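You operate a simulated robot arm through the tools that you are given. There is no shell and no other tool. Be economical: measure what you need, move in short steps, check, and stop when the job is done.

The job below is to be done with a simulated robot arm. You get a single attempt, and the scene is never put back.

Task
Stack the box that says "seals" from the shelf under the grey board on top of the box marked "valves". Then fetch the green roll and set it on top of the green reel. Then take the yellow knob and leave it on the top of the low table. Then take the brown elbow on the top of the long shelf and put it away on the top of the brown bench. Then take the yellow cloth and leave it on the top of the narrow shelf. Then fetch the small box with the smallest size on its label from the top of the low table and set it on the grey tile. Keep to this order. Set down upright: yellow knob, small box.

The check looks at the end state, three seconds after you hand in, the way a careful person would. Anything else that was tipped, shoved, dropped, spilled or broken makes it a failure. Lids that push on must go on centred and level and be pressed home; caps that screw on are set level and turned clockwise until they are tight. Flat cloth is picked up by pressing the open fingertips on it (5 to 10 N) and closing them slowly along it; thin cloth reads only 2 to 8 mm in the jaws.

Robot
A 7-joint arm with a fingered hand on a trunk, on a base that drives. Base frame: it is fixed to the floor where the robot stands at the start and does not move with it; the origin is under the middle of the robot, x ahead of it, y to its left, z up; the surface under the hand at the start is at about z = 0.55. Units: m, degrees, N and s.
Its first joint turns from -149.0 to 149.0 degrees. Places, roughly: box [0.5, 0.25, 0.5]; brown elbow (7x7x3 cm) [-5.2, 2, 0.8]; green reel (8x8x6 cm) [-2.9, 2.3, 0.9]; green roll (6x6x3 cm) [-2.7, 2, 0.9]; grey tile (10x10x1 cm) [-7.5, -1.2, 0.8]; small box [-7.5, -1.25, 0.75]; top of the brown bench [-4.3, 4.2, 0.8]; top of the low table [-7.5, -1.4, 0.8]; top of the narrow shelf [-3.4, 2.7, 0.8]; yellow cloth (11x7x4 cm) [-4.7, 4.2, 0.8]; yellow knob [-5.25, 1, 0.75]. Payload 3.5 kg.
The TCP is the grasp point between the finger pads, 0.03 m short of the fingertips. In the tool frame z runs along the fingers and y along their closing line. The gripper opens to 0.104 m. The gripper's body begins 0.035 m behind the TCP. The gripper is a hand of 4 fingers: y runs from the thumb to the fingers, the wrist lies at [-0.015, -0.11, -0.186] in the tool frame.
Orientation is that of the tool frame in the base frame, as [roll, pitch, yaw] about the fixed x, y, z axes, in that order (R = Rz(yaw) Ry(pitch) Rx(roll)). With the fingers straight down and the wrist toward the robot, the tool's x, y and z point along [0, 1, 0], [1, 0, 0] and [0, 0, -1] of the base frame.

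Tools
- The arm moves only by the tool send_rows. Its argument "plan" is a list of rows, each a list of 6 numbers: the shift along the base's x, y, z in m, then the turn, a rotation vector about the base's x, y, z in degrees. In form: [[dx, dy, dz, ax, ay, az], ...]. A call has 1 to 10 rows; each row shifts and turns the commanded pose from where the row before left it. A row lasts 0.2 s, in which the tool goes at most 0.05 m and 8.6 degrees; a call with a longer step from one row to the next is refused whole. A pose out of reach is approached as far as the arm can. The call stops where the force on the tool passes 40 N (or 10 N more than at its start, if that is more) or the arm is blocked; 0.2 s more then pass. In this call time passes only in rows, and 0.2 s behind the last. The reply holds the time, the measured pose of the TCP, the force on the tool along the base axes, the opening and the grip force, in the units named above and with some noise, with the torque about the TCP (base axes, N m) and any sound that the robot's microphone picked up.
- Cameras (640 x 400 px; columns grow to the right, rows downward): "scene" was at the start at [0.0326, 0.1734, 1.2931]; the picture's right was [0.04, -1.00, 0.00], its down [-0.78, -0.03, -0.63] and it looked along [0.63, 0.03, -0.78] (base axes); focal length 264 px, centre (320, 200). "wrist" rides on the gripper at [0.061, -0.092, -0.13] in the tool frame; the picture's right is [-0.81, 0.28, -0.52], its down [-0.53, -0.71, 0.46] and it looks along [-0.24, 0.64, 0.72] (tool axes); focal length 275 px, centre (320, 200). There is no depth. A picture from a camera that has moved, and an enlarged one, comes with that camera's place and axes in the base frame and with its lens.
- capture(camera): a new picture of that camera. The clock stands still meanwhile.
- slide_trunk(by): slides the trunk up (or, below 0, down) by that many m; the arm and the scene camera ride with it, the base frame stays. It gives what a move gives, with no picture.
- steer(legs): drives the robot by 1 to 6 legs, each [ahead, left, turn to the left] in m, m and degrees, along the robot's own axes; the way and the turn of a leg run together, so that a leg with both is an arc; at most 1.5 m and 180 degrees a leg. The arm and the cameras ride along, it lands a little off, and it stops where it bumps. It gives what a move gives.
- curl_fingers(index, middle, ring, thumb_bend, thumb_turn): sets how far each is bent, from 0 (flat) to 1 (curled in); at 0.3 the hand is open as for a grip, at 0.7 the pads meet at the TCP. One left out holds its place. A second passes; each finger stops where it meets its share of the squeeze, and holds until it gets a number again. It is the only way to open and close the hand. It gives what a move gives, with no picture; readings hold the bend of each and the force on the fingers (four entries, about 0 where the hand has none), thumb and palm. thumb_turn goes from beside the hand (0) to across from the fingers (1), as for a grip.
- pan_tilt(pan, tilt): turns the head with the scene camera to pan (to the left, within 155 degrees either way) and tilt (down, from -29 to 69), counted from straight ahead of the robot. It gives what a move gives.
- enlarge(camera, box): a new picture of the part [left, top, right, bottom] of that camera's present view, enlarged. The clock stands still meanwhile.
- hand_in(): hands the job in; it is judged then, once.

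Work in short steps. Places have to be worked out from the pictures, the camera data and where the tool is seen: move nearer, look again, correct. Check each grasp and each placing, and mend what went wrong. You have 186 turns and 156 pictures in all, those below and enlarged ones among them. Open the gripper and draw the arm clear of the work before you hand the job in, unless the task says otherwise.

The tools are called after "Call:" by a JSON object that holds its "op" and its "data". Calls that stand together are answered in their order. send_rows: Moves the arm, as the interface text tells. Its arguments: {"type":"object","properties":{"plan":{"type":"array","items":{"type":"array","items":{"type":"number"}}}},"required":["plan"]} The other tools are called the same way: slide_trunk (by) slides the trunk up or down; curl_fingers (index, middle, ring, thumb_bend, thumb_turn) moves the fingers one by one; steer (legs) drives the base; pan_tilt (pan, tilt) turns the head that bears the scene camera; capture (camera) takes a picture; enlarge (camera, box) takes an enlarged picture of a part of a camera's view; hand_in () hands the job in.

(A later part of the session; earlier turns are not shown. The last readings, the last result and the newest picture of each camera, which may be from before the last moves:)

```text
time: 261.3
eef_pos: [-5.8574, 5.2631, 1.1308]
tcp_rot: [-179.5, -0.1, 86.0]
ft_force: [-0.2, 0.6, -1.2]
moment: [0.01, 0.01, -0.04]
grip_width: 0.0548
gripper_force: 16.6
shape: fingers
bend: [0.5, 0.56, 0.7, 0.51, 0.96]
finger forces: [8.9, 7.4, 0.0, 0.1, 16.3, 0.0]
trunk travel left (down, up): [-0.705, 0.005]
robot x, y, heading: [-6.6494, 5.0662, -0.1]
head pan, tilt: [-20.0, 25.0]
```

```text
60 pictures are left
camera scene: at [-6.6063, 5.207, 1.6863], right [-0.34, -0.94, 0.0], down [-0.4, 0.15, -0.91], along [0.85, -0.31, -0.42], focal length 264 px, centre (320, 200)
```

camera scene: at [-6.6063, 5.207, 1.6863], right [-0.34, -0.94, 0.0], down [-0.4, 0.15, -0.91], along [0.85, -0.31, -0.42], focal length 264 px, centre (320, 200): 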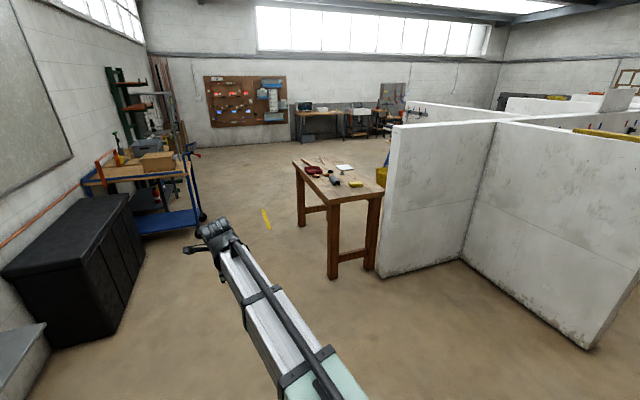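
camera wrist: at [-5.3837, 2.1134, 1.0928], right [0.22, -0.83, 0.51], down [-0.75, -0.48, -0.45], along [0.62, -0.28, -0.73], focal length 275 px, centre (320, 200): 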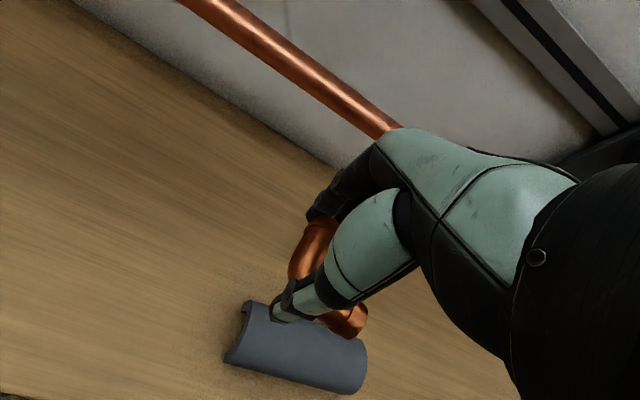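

Corridor clear. Drive to x≈-4.5 and turn to face the bench.

Call:
{"op": "steer", "data": {"legs": [[1.5, 0, 0], [0.65, -0.08, 0], [0, 0, -90]]}}

Call:
{"op": "pan_tilt", "data": {"pan": 0, "tilt": 42}}

Call:
{"op": "capture", "data": {"camera": "scene"}}

```text
time: 275.8
eef_pos: [-4.2896, 4.1831, 1.1316]
tcp_rot: [-179.6, -0.2, -3.6]
ft_force: [-0.2, 0.1, -0.5]
moment: [-0.02, -0.02, 0.01]
grip_width: 0.0545
gripper_force: 15.7
shape: fingers
bend: [0.5, 0.56, 0.7, 0.51, 0.96]
finger forces: [8.6, 7.0, 0.1, 0.1, 15.5, 0.0]
trunk travel left (down, up): [-0.705, 0.005]
robot x, y, heading: [-4.4904, 4.975, -89.6]
head pan, tilt: [-20.0, 25.0]
```

```text
time: 276.6
eef_pos: [-4.289, 4.1823, 1.1313]
tcp_rot: [-179.7, -0.1, -3.5]
ft_force: [1.7, -0.9, -0.3]
moment: [0.02, 0.0, 0.02]
grip_width: 0.0546
gripper_force: 15.8
shape: fingers
bend: [0.5, 0.56, 0.7, 0.51, 0.96]
finger forces: [8.6, 7.1, 0.0, 0.0, 15.6, 0.0]
trunk travel left (down, up): [-0.705, 0.005]
robot x, y, heading: [-4.4853, 4.9744, -90.0]
head pan, tilt: [0.0, 42.0]
```

```text
59 pictures are left
camera scene: at [-4.3175, 4.9362, 1.6602], right [-1.0, 0.0, 0.0], down [0.0, 0.67, -0.74], along [0.0, -0.74, -0.67], focal length 264 px, centre (320, 200)
```

scene: 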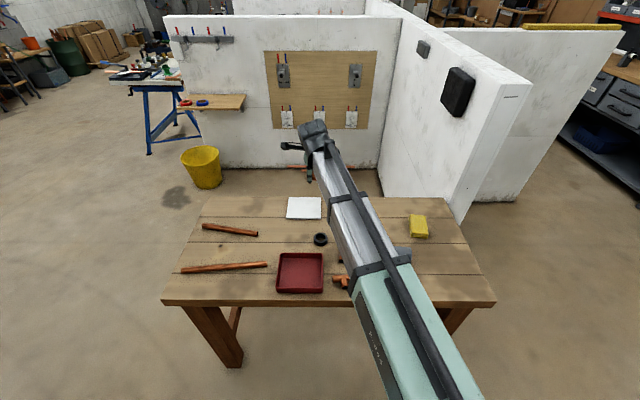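

Bench free spot at right-front ≈(-4.80, 4.37), away from the yellow cloth (≈(-4.75,4.15)). I shift the base right 0.5 m and retract the hand.

Call:
{"op": "steer", "data": {"legs": [[0, -0.5, 0]]}}

Call:
{"op": "send_rows", "data": {"plan": [[0, 0.04, 0, 0, 0, 0], [0, 0.04, 0, 0, 0, 0], [0, 0.04, 0, 0, 0, 0], [0, 0.04, 0, 0, 0, 0], [0, 0.03, 0, 0, 0, 0]]}}

Call:
{"op": "capture", "data": {"camera": "scene"}}

Call:
{"op": "capture", "data": {"camera": "wrist"}}

```text
time: 279.6
eef_pos: [-4.7856, 4.1803, 1.1314]
tcp_rot: [-179.5, -0.2, -3.4]
ft_force: [-0.3, -0.8, -0.7]
moment: [-0.01, 0.01, -0.04]
grip_width: 0.0544
gripper_force: 15.6
shape: fingers
bend: [0.5, 0.56, 0.7, 0.51, 0.96]
finger forces: [8.6, 7.1, 0.0, 0.1, 15.6, 0.0]
trunk travel left (down, up): [-0.705, 0.005]
robot x, y, heading: [-4.9871, 4.9684, -89.6]
head pan, tilt: [0.0, 42.0]
```

```text
time: 280.8
eef_pos: [-4.7872, 4.3703, 1.1319]
tcp_rot: [-179.5, -0.1, -3.5]
ft_force: [0.1, 0.1, -0.5]
moment: [0.01, 0.03, 0.02]
grip_width: 0.0543
gripper_force: 15.5
shape: fingers
bend: [0.5, 0.56, 0.7, 0.51, 0.96]
finger forces: [8.7, 7.0, 0.0, 0.1, 15.7, 0.1]
trunk travel left (down, up): [-0.705, 0.005]
robot x, y, heading: [-4.989, 4.9702, -89.5]
head pan, tilt: [0.0, 42.0]
```

```text
58 pictures are left
camera scene: at [-4.8164, 4.9341, 1.6601], right [-1.0, -0.01, 0.0], down [0.0, 0.67, -0.74], along [0.01, -0.74, -0.67], focal length 264 px, centre (320, 200)
```

scene: 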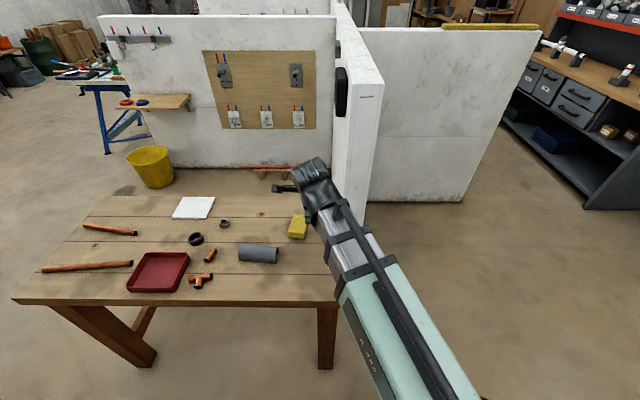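

```text
57 pictures are left
camera wrist: at [-4.7204, 4.4576, 1.2619], right [-0.83, -0.23, 0.51], down [-0.49, 0.75, -0.45], along [-0.28, -0.62, -0.73], focal length 275 px, centre (320, 200)
```

wrist: 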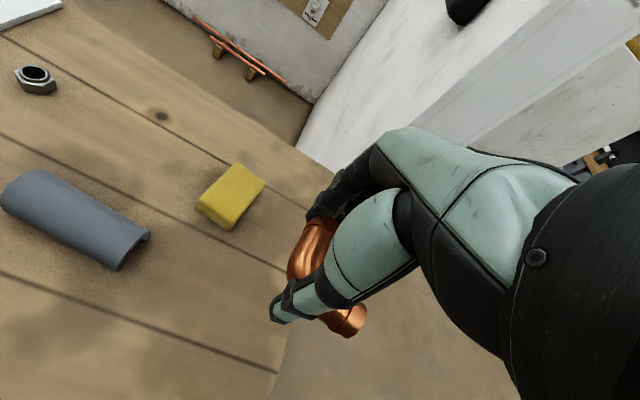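

Spot below the hand is free wood. Lower via trunk, then in small steps.

Call:
{"op": "slide_trunk", "data": {"by": -0.25}}

Call:
{"op": "send_rows", "data": {"plan": [[0, 0, -0.01, 0, 0, 0], [0, 0, -0.01, 0, 0, 0], [0, 0, -0.005, 0, 0, 0]]}}

Call:
{"op": "enlarge", "data": {"camera": "wrist", "box": [200, 170, 420, 390]}}

```text
time: 283.4
eef_pos: [-4.7871, 4.3702, 0.8796]
tcp_rot: [-179.6, -0.1, -3.4]
ft_force: [0.6, 0.5, 0.3]
moment: [-0.03, -0.01, -0.03]
grip_width: 0.0545
gripper_force: 15.8
shape: fingers
bend: [0.5, 0.56, 0.7, 0.51, 0.96]
finger forces: [8.8, 7.2, 0.0, 0.0, 15.7, 0.0]
trunk travel left (down, up): [-0.455, 0.255]
robot x, y, heading: [-4.986, 4.9739, -89.6]
head pan, tilt: [0.0, 42.0]
```

```text
time: 284.1
eef_pos: [-4.7861, 4.3677, 0.8644]
tcp_rot: [179.5, -0.5, -3.4]
ft_force: [-0.8, 1.6, 26.6]
moment: [-0.19, 0.14, -0.02]
grip_width: 0.0547
gripper_force: 24.8
shape: fingers
bend: [0.51, 0.56, 0.7, 0.51, 0.96]
finger forces: [8.6, 20.4, 0.0, 0.0, 21.2, 0.1]
trunk travel left (down, up): [-0.455, 0.255]
robot x, y, heading: [-4.9861, 4.9716, -89.8]
head pan, tilt: [0.0, 42.0]
stopped in row 3: the force on the tool passed its limit at 47 N (the readings are from after the stop); the commanded pose is now the measured one
```

```text
1.82 times, centred on (310, 280) of wrist
camera zoom: at [-4.7205, 4.4572, 0.9946], right [-0.83, -0.22, 0.51], down [-0.49, 0.74, -0.47], along [-0.28, -0.64, -0.72], focal length 500 px, centre (338, 54)
```

zoom: 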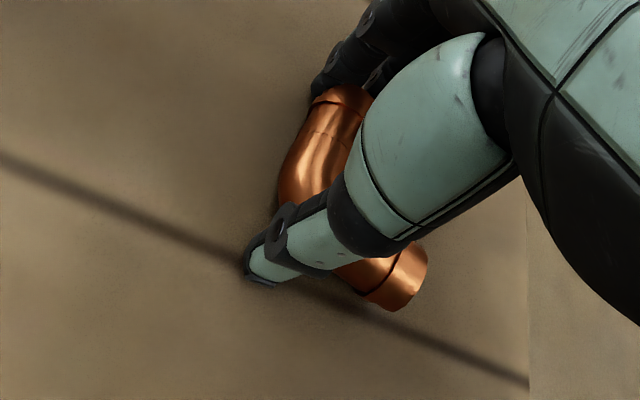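

Contact: bench ≈0.83. Relieve and release, then lift.

Call:
{"op": "send_rows", "data": {"plan": [[0, 0, 0.003, 0, 0, 0]]}}

Call:
{"op": "curl_fingers", "data": {"index": 0.3, "middle": 0.3, "ring": 0.3, "thumb_bend": 0.3}}

Call:
{"op": "slide_trunk", "data": {"by": 0.15}}

Call:
{"op": "capture", "data": {"camera": "wrist"}}

Call:
{"op": "capture", "data": {"camera": "scene"}}

```text
time: 284.5
eef_pos: [-4.7866, 4.3677, 0.8648]
tcp_rot: [179.8, -0.3, -3.4]
ft_force: [-2.0, -0.2, 15.7]
moment: [-0.38, 0.2, -0.05]
grip_width: 0.0545
gripper_force: 23.2
shape: fingers
bend: [0.51, 0.56, 0.7, 0.51, 0.96]
finger forces: [9.4, 17.9, 0.0, 0.1, 18.4, 0.1]
trunk travel left (down, up): [-0.455, 0.255]
robot x, y, heading: [-4.9909, 4.9729, -89.6]
head pan, tilt: [0.0, 42.0]
```

```text
time: 285.5
eef_pos: [-4.7858, 4.367, 0.864]
tcp_rot: [179.9, -0.3, -3.4]
ft_force: [0.5, -0.2, -0.1]
moment: [0.02, 0.03, 0.0]
grip_width: 0.1027
gripper_force: 0.0
shape: fingers
bend: [0.3, 0.3, 0.3, 0.3, 0.97]
finger forces: [0.0, 0.1, 0.0, 0.1, 0.0, 0.0]
trunk travel left (down, up): [-0.455, 0.255]
robot x, y, heading: [-4.9885, 4.9736, -89.5]
head pan, tilt: [0.0, 42.0]
```

```text
time: 287.2
eef_pos: [-4.7859, 4.3677, 1.0137]
tcp_rot: [179.8, -0.4, -3.4]
ft_force: [-1.0, -0.4, 0.1]
moment: [0.01, -0.03, 0.0]
grip_width: 0.1027
gripper_force: 0.0
shape: fingers
bend: [0.3, 0.3, 0.3, 0.3, 0.97]
finger forces: [0.0, 0.0, 0.0, 0.1, 0.0, 0.1]
trunk travel left (down, up): [-0.605, 0.105]
robot x, y, heading: [-4.9892, 4.9766, -89.9]
head pan, tilt: [0.0, 42.0]
```

```text
55 pictures are left
camera wrist: at [-4.7197, 4.4559, 1.1448], right [-0.83, -0.23, 0.51], down [-0.49, 0.74, -0.46], along [-0.28, -0.63, -0.72], focal length 275 px, centre (320, 200)
```

wrist: 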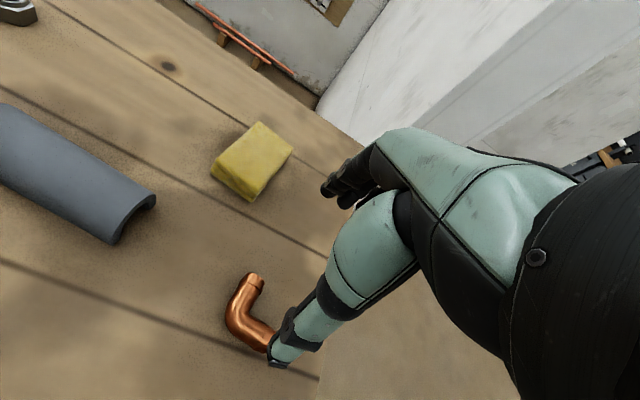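

```text
54 pictures are left
camera scene: at [-4.8163, 4.9337, 1.5601], right [-1.0, -0.01, 0.0], down [0.0, 0.67, -0.74], along [0.01, -0.74, -0.67], focal length 264 px, centre (320, 200)
```

scene: 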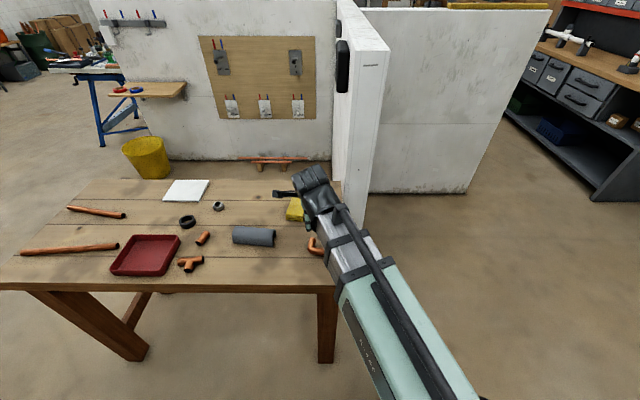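

Elbow is on the bench. The yellow cloth block is centred ≈(-4.722,4.20), long side along y, top ≈0.87. I rotate the hand ~+84° so it closes across the 7 cm width, while moving over it.

Call:
{"op": "send_rows", "data": {"plan": [[0.0064, -0.0168, 0.005, 0, 0, 8.44], [0.0064, -0.0168, 0.005, 0, 0, 8.44], [0.0064, -0.0168, 0.005, 0, 0, 8.44], [0.0064, -0.0168, 0, 0, 0, 8.44], [0.0064, -0.0168, 0, 0, 0, 8.44], [0.0064, -0.0168, 0, 0, 0, 8.44], [0.0064, -0.0168, 0, 0, 0, 8.44], [0.0064, -0.0168, 0, 0, 0, 8.44], [0.0064, -0.0168, 0, 0, 0, 8.44], [0.0064, -0.0168, 0, 0, 0, 8.44]]}}

Call:
{"op": "capture", "data": {"camera": "wrist"}}

Call:
{"op": "enlarge", "data": {"camera": "scene", "box": [200, 140, 440, 290]}}

```text
time: 289.4
eef_pos: [-4.7208, 4.1982, 1.0291]
tcp_rot: [179.8, -0.3, 81.2]
ft_force: [-0.2, -0.3, 0.5]
moment: [-0.01, 0.0, 0.01]
grip_width: 0.1029
gripper_force: 0.1
shape: fingers
bend: [0.3, 0.3, 0.3, 0.3, 0.97]
finger forces: [0.1, 0.0, 0.0, 0.1, 0.1, 0.0]
trunk travel left (down, up): [-0.605, 0.105]
robot x, y, heading: [-4.9886, 4.9733, -89.8]
head pan, tilt: [0.0, 42.0]
```

```text
53 pictures are left
camera wrist: at [-4.8029, 4.273, 1.1602], right [0.15, -0.85, 0.51], down [-0.79, -0.41, -0.46], along [0.6, -0.34, -0.72], focal length 275 px, centre (320, 200)
```

wrist: 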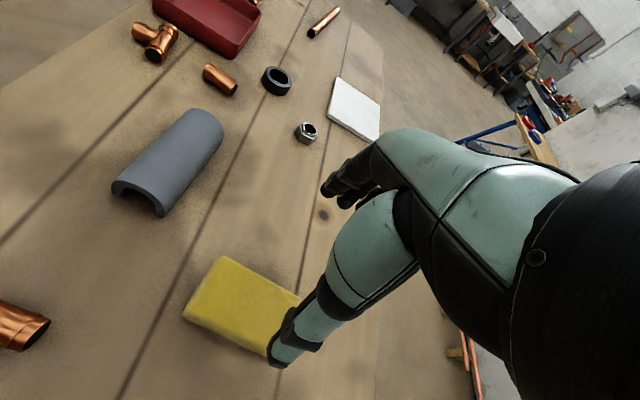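

```text
2.67 times, centred on (320, 215) of scene
camera zoom: at [-4.8162, 4.9334, 1.5601], right [-1.0, -0.01, 0.0], down [0.0, 0.67, -0.74], along [0.01, -0.74, -0.67], focal length 704 px, centre (320, 160)
```

zoom: 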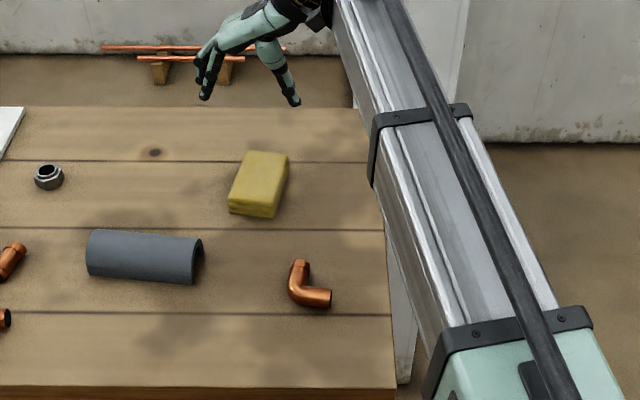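

Aligned within 5 mm. I lower around the block.

Call:
{"op": "slide_trunk", "data": {"by": -0.11}}

Call:
{"op": "send_rows", "data": {"plan": [[-0.005, 0.003, -0.02, 0, 0, 0], [0, 0, -0.015, 0, 0, 0], [0, 0, -0.01, 0, 0, 0]]}}

Call:
{"op": "capture", "data": {"camera": "wrist"}}

Call:
{"op": "enlarge", "data": {"camera": "scene", "box": [230, 120, 390, 240]}}

```text
time: 290.9
eef_pos: [-4.7214, 4.1985, 0.9197]
tcp_rot: [179.8, -0.4, 81.0]
ft_force: [-0.2, -0.8, 0.5]
moment: [0.0, 0.01, 0.03]
grip_width: 0.1028
gripper_force: 0.1
shape: fingers
bend: [0.3, 0.3, 0.3, 0.3, 0.97]
finger forces: [0.0, 0.1, 0.1, 0.0, 0.0, 0.0]
trunk travel left (down, up): [-0.495, 0.215]
robot x, y, heading: [-4.9892, 4.9736, -89.5]
head pan, tilt: [0.0, 42.0]
```

```text
time: 291.7
eef_pos: [-4.7262, 4.2026, 0.875]
tcp_rot: [179.7, -0.3, 80.9]
ft_force: [0.3, 0.1, -0.3]
moment: [0.01, 0.01, 0.01]
grip_width: 0.1027
gripper_force: 0.1
shape: fingers
bend: [0.3, 0.3, 0.3, 0.3, 0.97]
finger forces: [0.0, 0.0, 0.0, 0.0, 0.0, 0.0]
trunk travel left (down, up): [-0.495, 0.215]
robot x, y, heading: [-4.9897, 4.9719, -89.5]
head pan, tilt: [0.0, 42.0]
```

```text
51 pictures are left
camera wrist: at [-4.8084, 4.2769, 1.0055], right [0.14, -0.85, 0.51], down [-0.79, -0.41, -0.46], along [0.6, -0.34, -0.72], focal length 275 px, centre (320, 200)
```

wrist: 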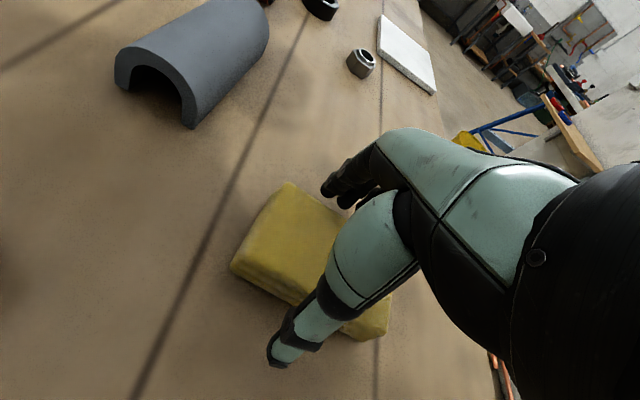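

```text
3.33 times, centred on (310, 180) of scene
camera zoom: at [-4.8163, 4.9337, 1.4501], right [-1.0, -0.01, 0.0], down [0.0, 0.67, -0.74], along [0.01, -0.74, -0.67], focal length 881 px, centre (353, 267)
```

zoom: 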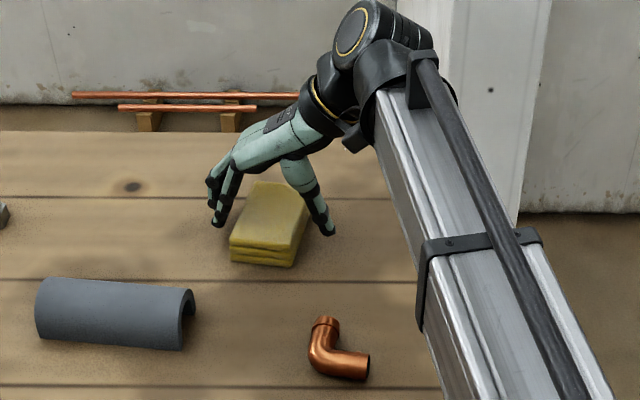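

It's a folded stack of cloth, well straddled. Lower 6 mm and close.

Call:
{"op": "send_rows", "data": {"plan": [[0, 0, -0.006, 0, 0, 0]]}}

Call:
{"op": "curl_fingers", "data": {"index": 0.7, "middle": 0.7, "ring": 0.7, "thumb_bend": 0.7}}

Call:
{"op": "send_rows", "data": {"plan": [[0, 0, 0.02, 0, 0, 0], [0, 0, 0.03, 0, 0, 0], [0, 0, 0.03, 0, 0, 0]]}}

Call:
{"op": "enlarge", "data": {"camera": "scene", "box": [230, 100, 390, 220]}}

Call:
{"op": "capture", "data": {"camera": "wrist"}}

```text
time: 292.1
eef_pos: [-4.7269, 4.2023, 0.868]
tcp_rot: [179.8, -0.3, 81.0]
ft_force: [0.1, -0.3, 1.1]
moment: [0.0, -0.01, 0.03]
grip_width: 0.1029
gripper_force: 0.1
shape: fingers
bend: [0.3, 0.3, 0.3, 0.3, 0.97]
finger forces: [0.0, 0.0, 0.0, 0.0, 0.0, 0.1]
trunk travel left (down, up): [-0.495, 0.215]
robot x, y, heading: [-4.9912, 4.9695, -89.7]
head pan, tilt: [0.0, 42.0]
```

```text
time: 293.1
eef_pos: [-4.7259, 4.2028, 0.8706]
tcp_rot: [179.8, -0.4, 81.0]
ft_force: [2.2, -1.0, 3.0]
moment: [-0.02, -0.22, 0.03]
grip_width: 0.0651
gripper_force: 26.3
shape: fingers
bend: [0.54, 0.58, 0.59, 0.43, 0.93]
finger forces: [9.4, 8.9, 8.7, 0.0, 26.0, 0.1]
trunk travel left (down, up): [-0.495, 0.215]
robot x, y, heading: [-4.9859, 4.9738, -89.5]
head pan, tilt: [0.0, 42.0]
```

```text
time: 293.9
eef_pos: [-4.7259, 4.2027, 0.9496]
tcp_rot: [180.0, -0.3, 81.0]
ft_force: [-0.1, 0.4, -1.7]
moment: [-0.03, -0.01, 0.03]
grip_width: 0.0651
gripper_force: 26.0
shape: fingers
bend: [0.54, 0.58, 0.6, 0.42, 0.93]
finger forces: [9.0, 8.4, 8.1, 0.0, 26.5, 0.1]
trunk travel left (down, up): [-0.495, 0.215]
robot x, y, heading: [-4.9877, 4.97, -89.7]
head pan, tilt: [0.0, 42.0]
```

```text
3.33 times, centred on (310, 160) of scene
camera zoom: at [-4.8163, 4.9336, 1.4501], right [-1.0, -0.01, 0.0], down [0.0, 0.67, -0.74], along [0.01, -0.74, -0.67], focal length 881 px, centre (353, 333)
```

zoom: 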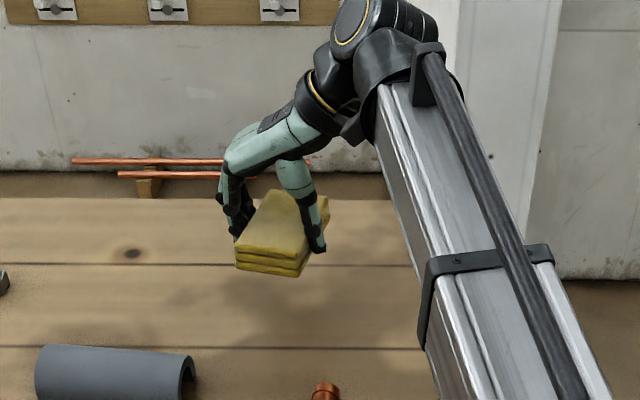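

```text
48 pictures are left
camera wrist: at [-4.8081, 4.2775, 1.0794], right [0.14, -0.85, 0.51], down [-0.79, -0.41, -0.46], along [0.6, -0.34, -0.72], focal length 275 px, centre (320, 200)
```

wrist: 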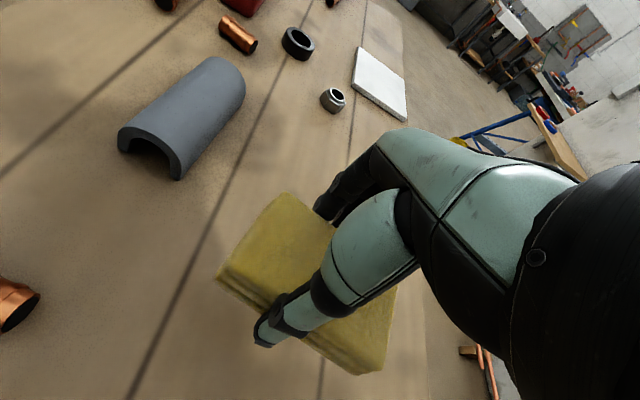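

Whole folded cloth is held. Raise and drive around the bench's east end toward the narrow shelf (≈x −3.15…−3.65, y 2.6…2.88).

Call:
{"op": "slide_trunk", "data": {"by": 0.2}}

Call:
{"op": "steer", "data": {"legs": [[0, 1.5, 0], [0, 0.25, 0], [1.35, 0, 0]]}}

Call:
{"op": "pan_tilt", "data": {"pan": 10, "tilt": 38}}

Call:
{"op": "capture", "data": {"camera": "scene"}}

```text
time: 296.0
eef_pos: [-4.7277, 4.2026, 1.1497]
tcp_rot: [180.0, -0.4, 81.1]
ft_force: [0.6, -0.5, -0.6]
moment: [0.01, 0.01, -0.01]
grip_width: 0.0652
gripper_force: 25.8
shape: fingers
bend: [0.54, 0.58, 0.6, 0.42, 0.93]
finger forces: [9.0, 8.3, 8.2, 0.1, 26.5, 0.0]
trunk travel left (down, up): [-0.695, 0.015]
robot x, y, heading: [-4.988, 4.9721, -89.4]
head pan, tilt: [0.0, 42.0]
```

```text
time: 311.2
eef_pos: [-2.9613, 2.8714, 1.1487]
tcp_rot: [180.0, -0.3, 80.9]
ft_force: [-0.8, 0.6, -0.5]
moment: [0.02, 0.01, -0.03]
grip_width: 0.0651
gripper_force: 26.2
shape: fingers
bend: [0.54, 0.59, 0.6, 0.42, 0.93]
finger forces: [9.1, 8.2, 8.2, 0.0, 26.7, 0.0]
trunk travel left (down, up): [-0.695, 0.015]
robot x, y, heading: [-3.224, 3.6399, -89.9]
head pan, tilt: [0.0, 42.0]
```

```text
time: 312.0
eef_pos: [-2.9612, 2.8703, 1.1485]
tcp_rot: [179.9, -0.2, 81.0]
ft_force: [0.0, 0.1, -0.8]
moment: [0.04, -0.03, -0.01]
grip_width: 0.0651
gripper_force: 26.3
shape: fingers
bend: [0.54, 0.59, 0.6, 0.42, 0.93]
finger forces: [9.1, 8.3, 8.2, 0.0, 26.7, 0.1]
trunk travel left (down, up): [-0.695, 0.015]
robot x, y, heading: [-3.2227, 3.6372, -89.8]
head pan, tilt: [10.0, 38.0]
```

```text
47 pictures are left
camera scene: at [-3.0349, 3.6003, 1.656], right [-0.98, -0.18, 0.0], down [-0.11, 0.61, -0.79], along [0.14, -0.78, -0.62], focal length 264 px, centre (320, 200)
```

scene: 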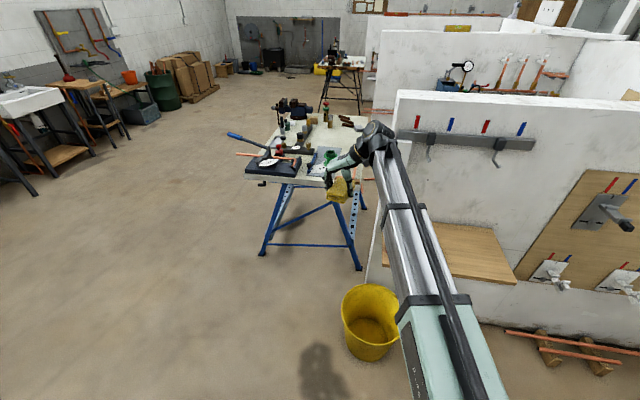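

Hooks protrude above the shelf at z≈1.15+, so I'll come in from the front at low height. First retract/centre the arm, then shift the base.

Call:
{"op": "send_rows", "data": {"plan": [[-0.035, 0.02, 0, 0, 0, 0], [-0.035, 0.02, 0, 0, 0, 0], [-0.035, 0.02, 0, 0, 0, 0], [-0.035, 0.02, 0, 0, 0, 0], [-0.035, 0.02, 0, 0, 0, 0], [-0.035, 0.02, 0, 0, 0, 0], [-0.03, 0.02, 0, 0, 0, 0]]}}

Call:
{"op": "steer", "data": {"legs": [[0.06, -0.3, 0]]}}

Call:
{"op": "pan_tilt", "data": {"pan": 0, "tilt": 45}}

Call:
{"op": "capture", "data": {"camera": "scene"}}

Call:
{"op": "capture", "data": {"camera": "wrist"}}

```text
time: 313.6
eef_pos: [-3.203, 3.0121, 1.1496]
tcp_rot: [179.8, -0.3, 80.9]
ft_force: [0.9, -0.3, -1.5]
moment: [0.03, -0.02, -0.03]
grip_width: 0.0653
gripper_force: 25.6
shape: fingers
bend: [0.54, 0.59, 0.6, 0.42, 0.93]
finger forces: [9.1, 8.2, 8.1, 0.0, 26.6, 0.0]
trunk travel left (down, up): [-0.695, 0.015]
robot x, y, heading: [-3.2201, 3.6384, -89.7]
head pan, tilt: [10.0, 38.0]
```

```text
time: 315.6
eef_pos: [-3.5042, 2.9505, 1.1497]
tcp_rot: [179.7, -0.2, 80.7]
ft_force: [0.4, 1.1, -0.3]
moment: [0.01, -0.01, -0.02]
grip_width: 0.065
gripper_force: 25.9
shape: fingers
bend: [0.54, 0.59, 0.6, 0.42, 0.93]
finger forces: [9.1, 8.2, 8.2, 0.1, 26.6, 0.1]
trunk travel left (down, up): [-0.695, 0.015]
robot x, y, heading: [-3.523, 3.5742, -89.8]
head pan, tilt: [10.0, 38.0]
```

```text
time: 316.4
eef_pos: [-3.5032, 2.9494, 1.1487]
tcp_rot: [179.9, -0.3, 80.7]
ft_force: [-0.3, -0.1, -1.3]
moment: [0.03, -0.02, -0.02]
grip_width: 0.0653
gripper_force: 26.1
shape: fingers
bend: [0.54, 0.59, 0.6, 0.42, 0.93]
finger forces: [9.1, 8.2, 8.2, 0.1, 26.6, 0.0]
trunk travel left (down, up): [-0.695, 0.015]
robot x, y, heading: [-3.5184, 3.5768, -89.8]
head pan, tilt: [0.0, 45.0]
```

```text
46 pictures are left
camera scene: at [-3.3491, 3.5423, 1.6458], right [-1.0, 0.0, 0.0], down [0.0, 0.71, -0.71], along [0.0, -0.71, -0.71], focal length 264 px, centre (320, 200)
```

scene: 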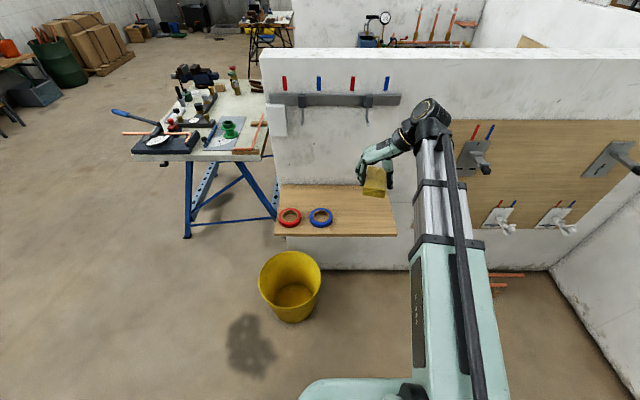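

```text
45 pictures are left
camera wrist: at [-3.5839, 3.0244, 1.2798], right [0.14, -0.85, 0.51], down [-0.79, -0.41, -0.46], along [0.6, -0.34, -0.72], focal length 275 px, centre (320, 200)
```

wrist: 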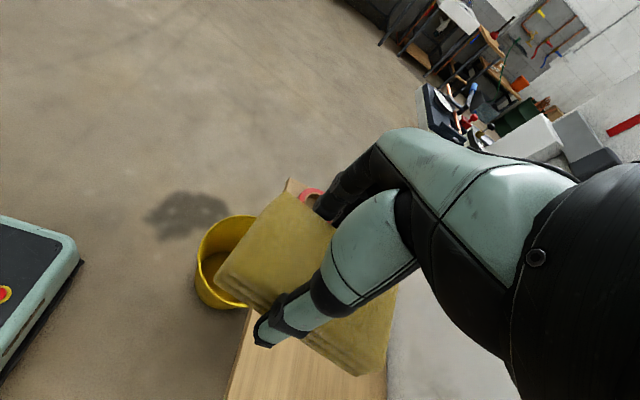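

Shelf: x −3.17…−3.66, y 2.59…2.89; free spot centre ≈(-3.53, 2.765). I lower in front (cloth stays above shelf) then move in.

Call:
{"op": "slide_trunk", "data": {"by": -0.23}}

Call:
{"op": "send_rows", "data": {"plan": [[-0.006, -0.04, 0, 0, 0, 0], [-0.006, -0.04, 0, 0, 0, 0], [-0.006, -0.04, 0, 0, 0, 0], [-0.006, -0.035, 0, 0, 0, 0], [-0.004, -0.028, 0, 0, 0, 0]]}}

Call:
{"op": "capture", "data": {"camera": "scene"}}

Call:
{"op": "capture", "data": {"camera": "wrist"}}

```text
time: 318.8
eef_pos: [-3.5022, 2.9504, 0.9189]
tcp_rot: [179.9, -0.3, 80.6]
ft_force: [-1.1, -0.5, -1.4]
moment: [0.02, 0.0, 0.02]
grip_width: 0.0649
gripper_force: 26.8
shape: fingers
bend: [0.54, 0.59, 0.6, 0.42, 0.93]
finger forces: [9.2, 8.2, 8.2, 0.0, 26.7, 0.1]
trunk travel left (down, up): [-0.465, 0.245]
robot x, y, heading: [-3.5205, 3.5761, -89.8]
head pan, tilt: [0.0, 45.0]
```

```text
time: 320.0
eef_pos: [-3.5327, 2.7667, 0.9193]
tcp_rot: [180.0, -0.3, 80.8]
ft_force: [-0.1, -0.1, -1.3]
moment: [0.0, -0.02, 0.01]
grip_width: 0.065
gripper_force: 26.0
shape: fingers
bend: [0.54, 0.59, 0.6, 0.42, 0.93]
finger forces: [9.2, 8.3, 8.1, 0.1, 26.6, 0.0]
trunk travel left (down, up): [-0.465, 0.245]
robot x, y, heading: [-3.524, 3.5797, -90.0]
head pan, tilt: [0.0, 45.0]
```

```text
44 pictures are left
camera scene: at [-3.349, 3.5422, 1.4158], right [-1.0, 0.0, 0.0], down [0.0, 0.71, -0.71], along [0.0, -0.71, -0.71], focal length 264 px, centre (320, 200)
```

scene: 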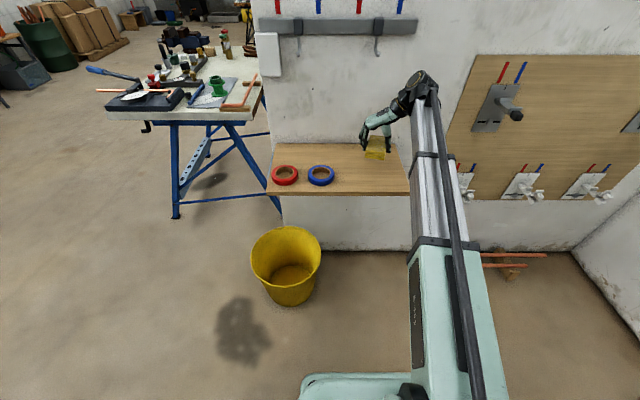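

```text
43 pictures are left
camera wrist: at [-3.6127, 2.8419, 1.0493], right [0.14, -0.85, 0.51], down [-0.79, -0.41, -0.46], along [0.6, -0.34, -0.72], focal length 275 px, centre (320, 200)
```

wrist: 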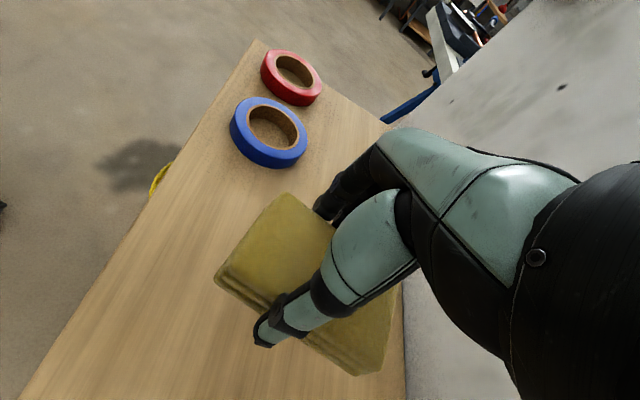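

Shelf z≈0.80. Cloth is over free wood. Lower.

Call:
{"op": "send_rows", "data": {"plan": [[0, 0, -0.025, 0, 0, 0], [0, 0, -0.025, 0, 0, 0], [0, 0, -0.012, 0, 0, 0]]}}

Call:
{"op": "send_rows", "data": {"plan": [[0, 0, -0.004, 0, 0, 0], [0, 0, -0.004, 0, 0, 0]]}}

Call:
{"op": "enlarge", "data": {"camera": "scene", "box": [320, 90, 440, 200]}}

```text
time: 320.8
eef_pos: [-3.5311, 2.7677, 0.8573]
tcp_rot: [180.0, -0.4, 80.6]
ft_force: [0.6, 0.1, -1.2]
moment: [0.02, 0.01, -0.02]
grip_width: 0.0652
gripper_force: 25.8
shape: fingers
bend: [0.54, 0.59, 0.6, 0.42, 0.93]
finger forces: [9.2, 8.1, 8.1, 0.0, 26.5, 0.0]
trunk travel left (down, up): [-0.465, 0.245]
robot x, y, heading: [-3.5244, 3.575, -89.9]
head pan, tilt: [0.0, 45.0]
```

```text
time: 321.4
eef_pos: [-3.5308, 2.7682, 0.8496]
tcp_rot: [179.9, -0.3, 80.7]
ft_force: [-0.7, -0.1, -0.6]
moment: [0.0, -0.02, 0.01]
grip_width: 0.0649
gripper_force: 25.8
shape: fingers
bend: [0.54, 0.59, 0.6, 0.42, 0.93]
finger forces: [9.2, 8.1, 8.2, 0.0, 26.6, 0.1]
trunk travel left (down, up): [-0.465, 0.245]
robot x, y, heading: [-3.5217, 3.5809, -89.7]
head pan, tilt: [0.0, 45.0]
```

```text
3.64 times, centred on (380, 145) of scene
camera zoom: at [-3.349, 3.5423, 1.4158], right [-1.0, 0.0, 0.0], down [0.0, 0.71, -0.71], along [0.0, -0.71, -0.71], focal length 961 px, centre (102, 400)
```

zoom: 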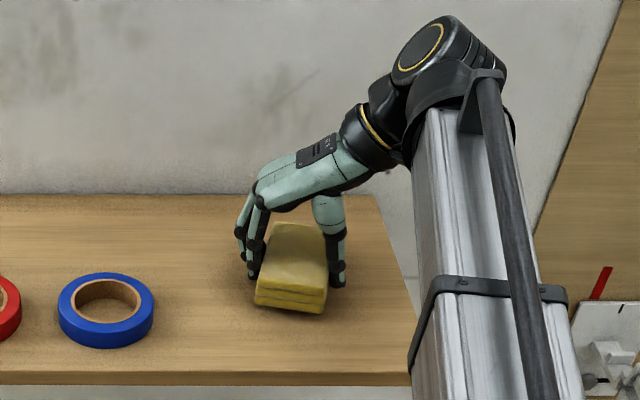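

Call:
{"op": "send_rows", "data": {"plan": [[0, 0, -0.003, 0, 0, 0], [0, 0, -0.003, 0, 0, 0]]}}

Call:
{"op": "send_rows", "data": {"plan": [[0, 0, -0.003, 0, 0, 0]]}}

```text
time: 322.0
eef_pos: [-3.5318, 2.7666, 0.844]
tcp_rot: [179.8, -0.3, 80.7]
ft_force: [0.2, 0.4, 0.0]
moment: [0.02, 0.0, -0.01]
grip_width: 0.0653
gripper_force: 26.3
shape: fingers
bend: [0.54, 0.59, 0.6, 0.42, 0.93]
finger forces: [9.1, 8.1, 8.1, 0.1, 26.6, 0.0]
trunk travel left (down, up): [-0.465, 0.245]
robot x, y, heading: [-3.5225, 3.5792, -90.0]
head pan, tilt: [0.0, 45.0]
```

```text
time: 322.4
eef_pos: [-3.5313, 2.7664, 0.8398]
tcp_rot: [179.9, -0.3, 80.8]
ft_force: [-0.3, 1.0, -1.5]
moment: [0.01, 0.03, -0.01]
grip_width: 0.065
gripper_force: 26.0
shape: fingers
bend: [0.54, 0.59, 0.6, 0.42, 0.93]
finger forces: [9.1, 8.1, 8.1, 0.0, 26.6, 0.1]
trunk travel left (down, up): [-0.465, 0.245]
robot x, y, heading: [-3.5207, 3.5754, -90.2]
head pan, tilt: [0.0, 45.0]
```

Call:
{"op": "send_rows", "data": {"plan": [[0, 0, -0.003, 0, 0, 0], [0, 0, -0.003, 0, 0, 0]]}}

Call:
{"op": "enlarge", "data": {"camera": "scene", "box": [350, 130, 430, 190]}}

```text
time: 323.0
eef_pos: [-3.5296, 2.7682, 0.8384]
tcp_rot: [179.6, -0.1, 80.7]
ft_force: [0.9, -2.0, 22.0]
moment: [-0.24, -0.28, 0.02]
grip_width: 0.0658
gripper_force: 28.2
shape: fingers
bend: [0.54, 0.59, 0.6, 0.42, 0.93]
finger forces: [9.4, 9.2, 9.2, 0.1, 29.0, 0.1]
trunk travel left (down, up): [-0.465, 0.245]
robot x, y, heading: [-3.52, 3.5772, -89.7]
head pan, tilt: [0.0, 45.0]
```

```text
6.67 times, centred on (390, 160) of scene
camera zoom: at [-3.349, 3.5443, 1.4163], right [-1.0, 0.0, 0.0], down [0.0, 0.71, -0.71], along [0.0, -0.71, -0.71], focal length 1761 px, centre (-147, 467)
```

zoom: 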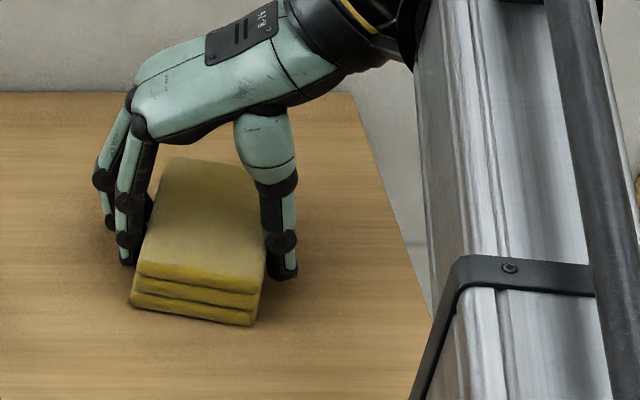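

Contact with the shelf (22 N). Relieve, release, raise carefully and back out.

Call:
{"op": "send_rows", "data": {"plan": [[0, 0, 0.002, 0, 0, 0]]}}

Call:
{"op": "curl_fingers", "data": {"index": 0.3, "middle": 0.3, "ring": 0.3, "thumb_bend": 0.3}}

Call:
{"op": "send_rows", "data": {"plan": [[0, 0, 0.02, 0, 0, 0], [0, 0, 0.03, 0, 0, 0], [0, 0, 0.03, 0, 0, 0], [0, 0.04, 0.01, 0, 0, 0], [0, 0.045, 0, 0, 0, 0], [0, 0.045, 0, 0, 0, 0]]}}

Call:
{"op": "enlarge", "data": {"camera": "scene", "box": [260, 80, 440, 210]}}

```text
time: 323.4
eef_pos: [-3.5303, 2.7663, 0.8378]
tcp_rot: [179.8, -0.2, 80.7]
ft_force: [2.5, -1.2, 16.3]
moment: [-0.26, -0.38, 0.04]
grip_width: 0.0657
gripper_force: 27.7
shape: fingers
bend: [0.54, 0.59, 0.6, 0.42, 0.93]
finger forces: [9.7, 9.3, 9.3, 0.0, 27.3, 0.1]
trunk travel left (down, up): [-0.465, 0.245]
robot x, y, heading: [-3.5222, 3.5789, -90.1]
head pan, tilt: [0.0, 45.0]
```

```text
time: 324.4
eef_pos: [-3.5305, 2.7666, 0.8361]
tcp_rot: [179.9, -0.3, 80.7]
ft_force: [0.6, 0.5, -0.4]
moment: [-0.05, 0.02, 0.01]
grip_width: 0.1029
gripper_force: 0.2
shape: fingers
bend: [0.3, 0.3, 0.3, 0.3, 0.97]
finger forces: [0.1, 0.1, 0.0, 0.0, 0.1, 0.0]
trunk travel left (down, up): [-0.465, 0.245]
robot x, y, heading: [-3.5172, 3.5792, -90.0]
head pan, tilt: [0.0, 45.0]
```

```text
time: 325.8
eef_pos: [-3.5307, 2.898, 0.9278]
tcp_rot: [179.9, -0.3, 80.7]
ft_force: [0.9, 0.0, -0.8]
moment: [0.03, 0.01, -0.02]
grip_width: 0.1031
gripper_force: 0.1
shape: fingers
bend: [0.3, 0.3, 0.3, 0.3, 0.97]
finger forces: [0.0, 0.0, 0.0, 0.0, 0.0, 0.1]
trunk travel left (down, up): [-0.465, 0.245]
robot x, y, heading: [-3.5205, 3.5786, -90.0]
head pan, tilt: [0.0, 45.0]
```

```text
3.08 times, centred on (350, 145) of scene
camera zoom: at [-3.349, 3.5425, 1.4158], right [-1.0, 0.0, 0.0], down [0.0, 0.71, -0.71], along [0.0, -0.71, -0.71], focal length 813 px, centre (228, 369)
```

zoom: 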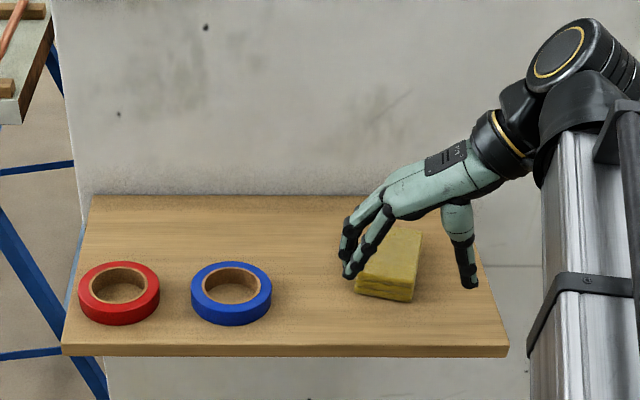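

Cloth is placed. Raise the trunk, back out, and then restore hand yaw.

Call:
{"op": "slide_trunk", "data": {"by": 0.2}}

Call:
{"op": "steer", "data": {"legs": [[0, 0.3, 0], [-1.45, 0, 0]]}}

Call:
{"op": "send_rows", "data": {"plan": [[0, -0.01, 0, 0, 0, -8.4], [0, -0.01, 0, 0, 0, -8.4], [0, -0.01, 0, 0, 0, -8.4], [0, -0.01, 0, 0, 0, -8.4], [0, -0.01, 0, 0, 0, -8.4], [0, -0.01, 0, 0, 0, -8.4], [0, -0.01, 0, 0, 0, -8.4], [0, -0.01, 0, 0, 0, -8.4], [0, -0.01, 0, 0, 0, -8.4], [0, -0.01, 0, 0, 0, -5]]}}

Call:
{"op": "pan_tilt", "data": {"pan": 0, "tilt": 20}}

Call:
{"op": "capture", "data": {"camera": "scene"}}

```text
time: 327.9
eef_pos: [-3.5305, 2.8974, 1.1264]
tcp_rot: [179.9, -0.3, 80.7]
ft_force: [-0.4, -0.1, 0.0]
moment: [-0.02, -0.06, -0.01]
grip_width: 0.1029
gripper_force: 0.1
shape: fingers
bend: [0.3, 0.3, 0.3, 0.3, 0.97]
finger forces: [0.1, 0.0, 0.1, 0.0, 0.0, 0.0]
trunk travel left (down, up): [-0.665, 0.045]
robot x, y, heading: [-3.519, 3.5811, -89.8]
head pan, tilt: [0.0, 45.0]
```

```text
time: 336.8
eef_pos: [-3.235, 4.3477, 1.1258]
tcp_rot: [179.9, -0.3, 81.0]
ft_force: [0.2, 0.2, 0.7]
moment: [-0.03, 0.01, -0.02]
grip_width: 0.1032
gripper_force: 0.2
shape: fingers
bend: [0.3, 0.3, 0.3, 0.3, 0.97]
finger forces: [0.1, 0.0, 0.0, 0.0, 0.0, 0.0]
trunk travel left (down, up): [-0.665, 0.045]
robot x, y, heading: [-3.2303, 5.0269, -89.7]
head pan, tilt: [0.0, 45.0]
```

```text
time: 339.0
eef_pos: [-3.2337, 4.2474, 1.1265]
tcp_rot: [179.9, -0.4, 0.2]
ft_force: [0.6, 0.7, -0.4]
moment: [0.02, 0.0, -0.01]
grip_width: 0.1029
gripper_force: 0.1
shape: fingers
bend: [0.3, 0.3, 0.3, 0.3, 0.97]
finger forces: [0.1, 0.0, 0.1, 0.0, 0.1, 0.0]
trunk travel left (down, up): [-0.665, 0.045]
robot x, y, heading: [-3.2262, 5.0298, -89.5]
head pan, tilt: [0.0, 45.0]
```

```text
time: 339.9
eef_pos: [-3.2349, 4.2472, 1.1267]
tcp_rot: [179.9, -0.3, 0.4]
ft_force: [0.6, 0.3, 0.2]
moment: [0.01, 0.02, -0.01]
grip_width: 0.103
gripper_force: 0.0
shape: fingers
bend: [0.3, 0.3, 0.3, 0.3, 0.97]
finger forces: [0.0, 0.1, 0.1, 0.0, 0.1, 0.0]
trunk travel left (down, up): [-0.665, 0.045]
robot x, y, heading: [-3.2259, 5.0284, -89.6]
head pan, tilt: [0.0, 20.0]
```

```text
39 pictures are left
camera scene: at [-3.055, 4.982, 1.6544], right [-1.0, -0.01, 0.0], down [0.0, 0.34, -0.94], along [0.01, -0.94, -0.34], focal length 264 px, centre (320, 200)
```

scene: 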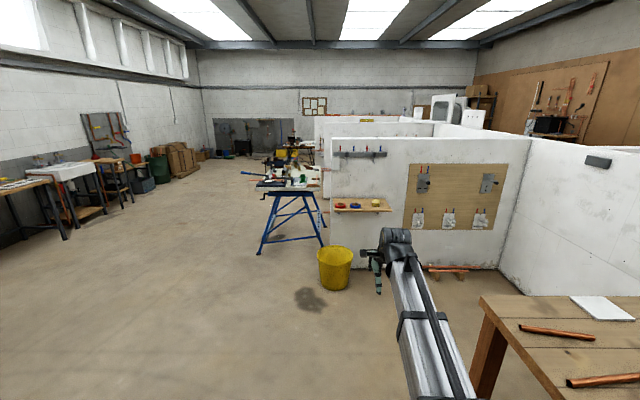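

Clear. Drive back to the rear aisle as before.

Call:
{"op": "steer", "data": {"legs": [[0, 0, -90.4], [1.5, 0, 0], [1.32, 0, 0], [0, 0, 90], [0, -0.6, 0], [1.2, 0, 0]]}}

Call:
{"op": "capture", "data": {"camera": "scene"}}

```text
time: 369.8
eef_pos: [-6.73, 3.1401, 1.1256]
tcp_rot: [179.8, -0.4, -2.3]
ft_force: [-0.3, 1.4, 0.2]
moment: [-0.03, -0.02, 0.01]
grip_width: 0.1029
gripper_force: 0.0
shape: fingers
bend: [0.3, 0.3, 0.3, 0.3, 0.97]
finger forces: [0.0, 0.1, 0.0, 0.0, 0.0, 0.1]
trunk travel left (down, up): [-0.665, 0.045]
robot x, y, heading: [-6.6869, 3.9186, -92.2]
head pan, tilt: [0.0, 20.0]
```

```text
38 pictures are left
camera scene: at [-6.5154, 3.8632, 1.6545], right [-1.0, 0.04, 0.0], down [0.01, 0.34, -0.94], along [-0.04, -0.94, -0.34], focal length 264 px, centre (320, 200)
```

scene: 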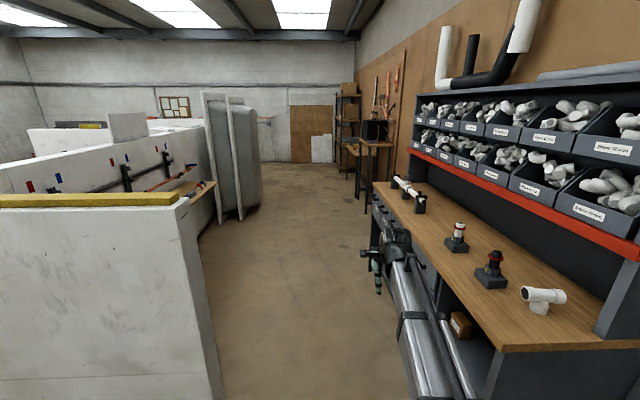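

Call:
{"op": "steer", "data": {"legs": [[0, 0.06, 2.2], [1.5, 0, 0], [1.5, 0, 0], [1.5, 0, 0], [0.84, 0, 0], [0, 0, -90]]}}

Call:
{"op": "pan_tilt", "data": {"pan": 0, "tilt": 42}}

Call:
{"op": "capture", "data": {"camera": "scene"}}

```text
time: 399.7
eef_pos: [-7.416, -1.3951, 1.1268]
tcp_rot: [179.8, -0.3, -90.2]
ft_force: [-0.6, -0.3, 0.0]
moment: [0.01, -0.01, 0.01]
grip_width: 0.1032
gripper_force: 0.1
shape: fingers
bend: [0.3, 0.3, 0.3, 0.3, 0.97]
finger forces: [0.1, 0.0, 0.0, 0.0, 0.0, 0.0]
trunk travel left (down, up): [-0.665, 0.045]
robot x, y, heading: [-6.6368, -1.4123, 180.0]
head pan, tilt: [0.0, 20.0]
```

```text
time: 400.6
eef_pos: [-7.4163, -1.395, 1.1276]
tcp_rot: [179.9, -0.3, -90.2]
ft_force: [0.3, -0.5, 0.1]
moment: [-0.02, -0.02, -0.04]
grip_width: 0.103
gripper_force: 0.1
shape: fingers
bend: [0.3, 0.3, 0.3, 0.3, 0.97]
finger forces: [0.0, 0.1, 0.0, 0.0, 0.0, 0.1]
trunk travel left (down, up): [-0.665, 0.045]
robot x, y, heading: [-6.6358, -1.4155, 180.1]
head pan, tilt: [0.0, 42.0]
```

```text
37 pictures are left
camera scene: at [-6.6733, -1.5799, 1.6202], right [0.0, 1.0, 0.0], down [0.67, 0.0, -0.74], along [-0.74, 0.0, -0.67], focal length 264 px, centre (320, 200)
```

scene: 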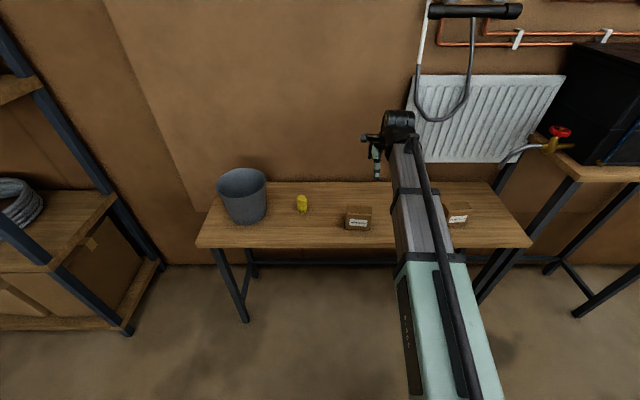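

Call:
{"op": "enlarge", "data": {"camera": "scene", "box": [270, 170, 430, 270]}}

Call:
{"op": "capture", "data": {"camera": "wrist"}}

```text
4.00 times, centred on (350, 220) of scene
camera zoom: at [-6.6733, -1.5799, 1.6202], right [0.0, 1.0, 0.0], down [0.67, 0.0, -0.74], along [-0.74, 0.0, -0.67], focal length 1057 px, centre (200, 120)
```

zoom: 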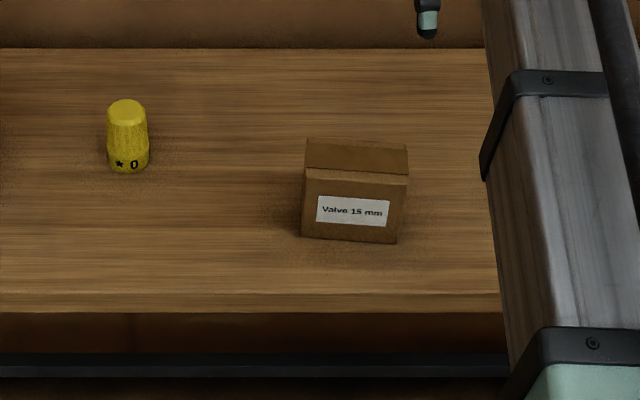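

```text
35 pictures are left
camera wrist: at [-7.3245, -1.4557, 1.2571], right [-0.27, 0.81, 0.51], down [0.71, 0.53, -0.46], along [-0.65, 0.24, -0.72], focal length 275 px, centre (320, 200)
```

wrist: 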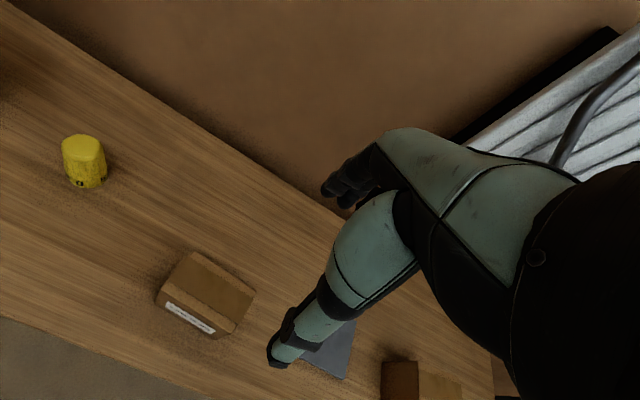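

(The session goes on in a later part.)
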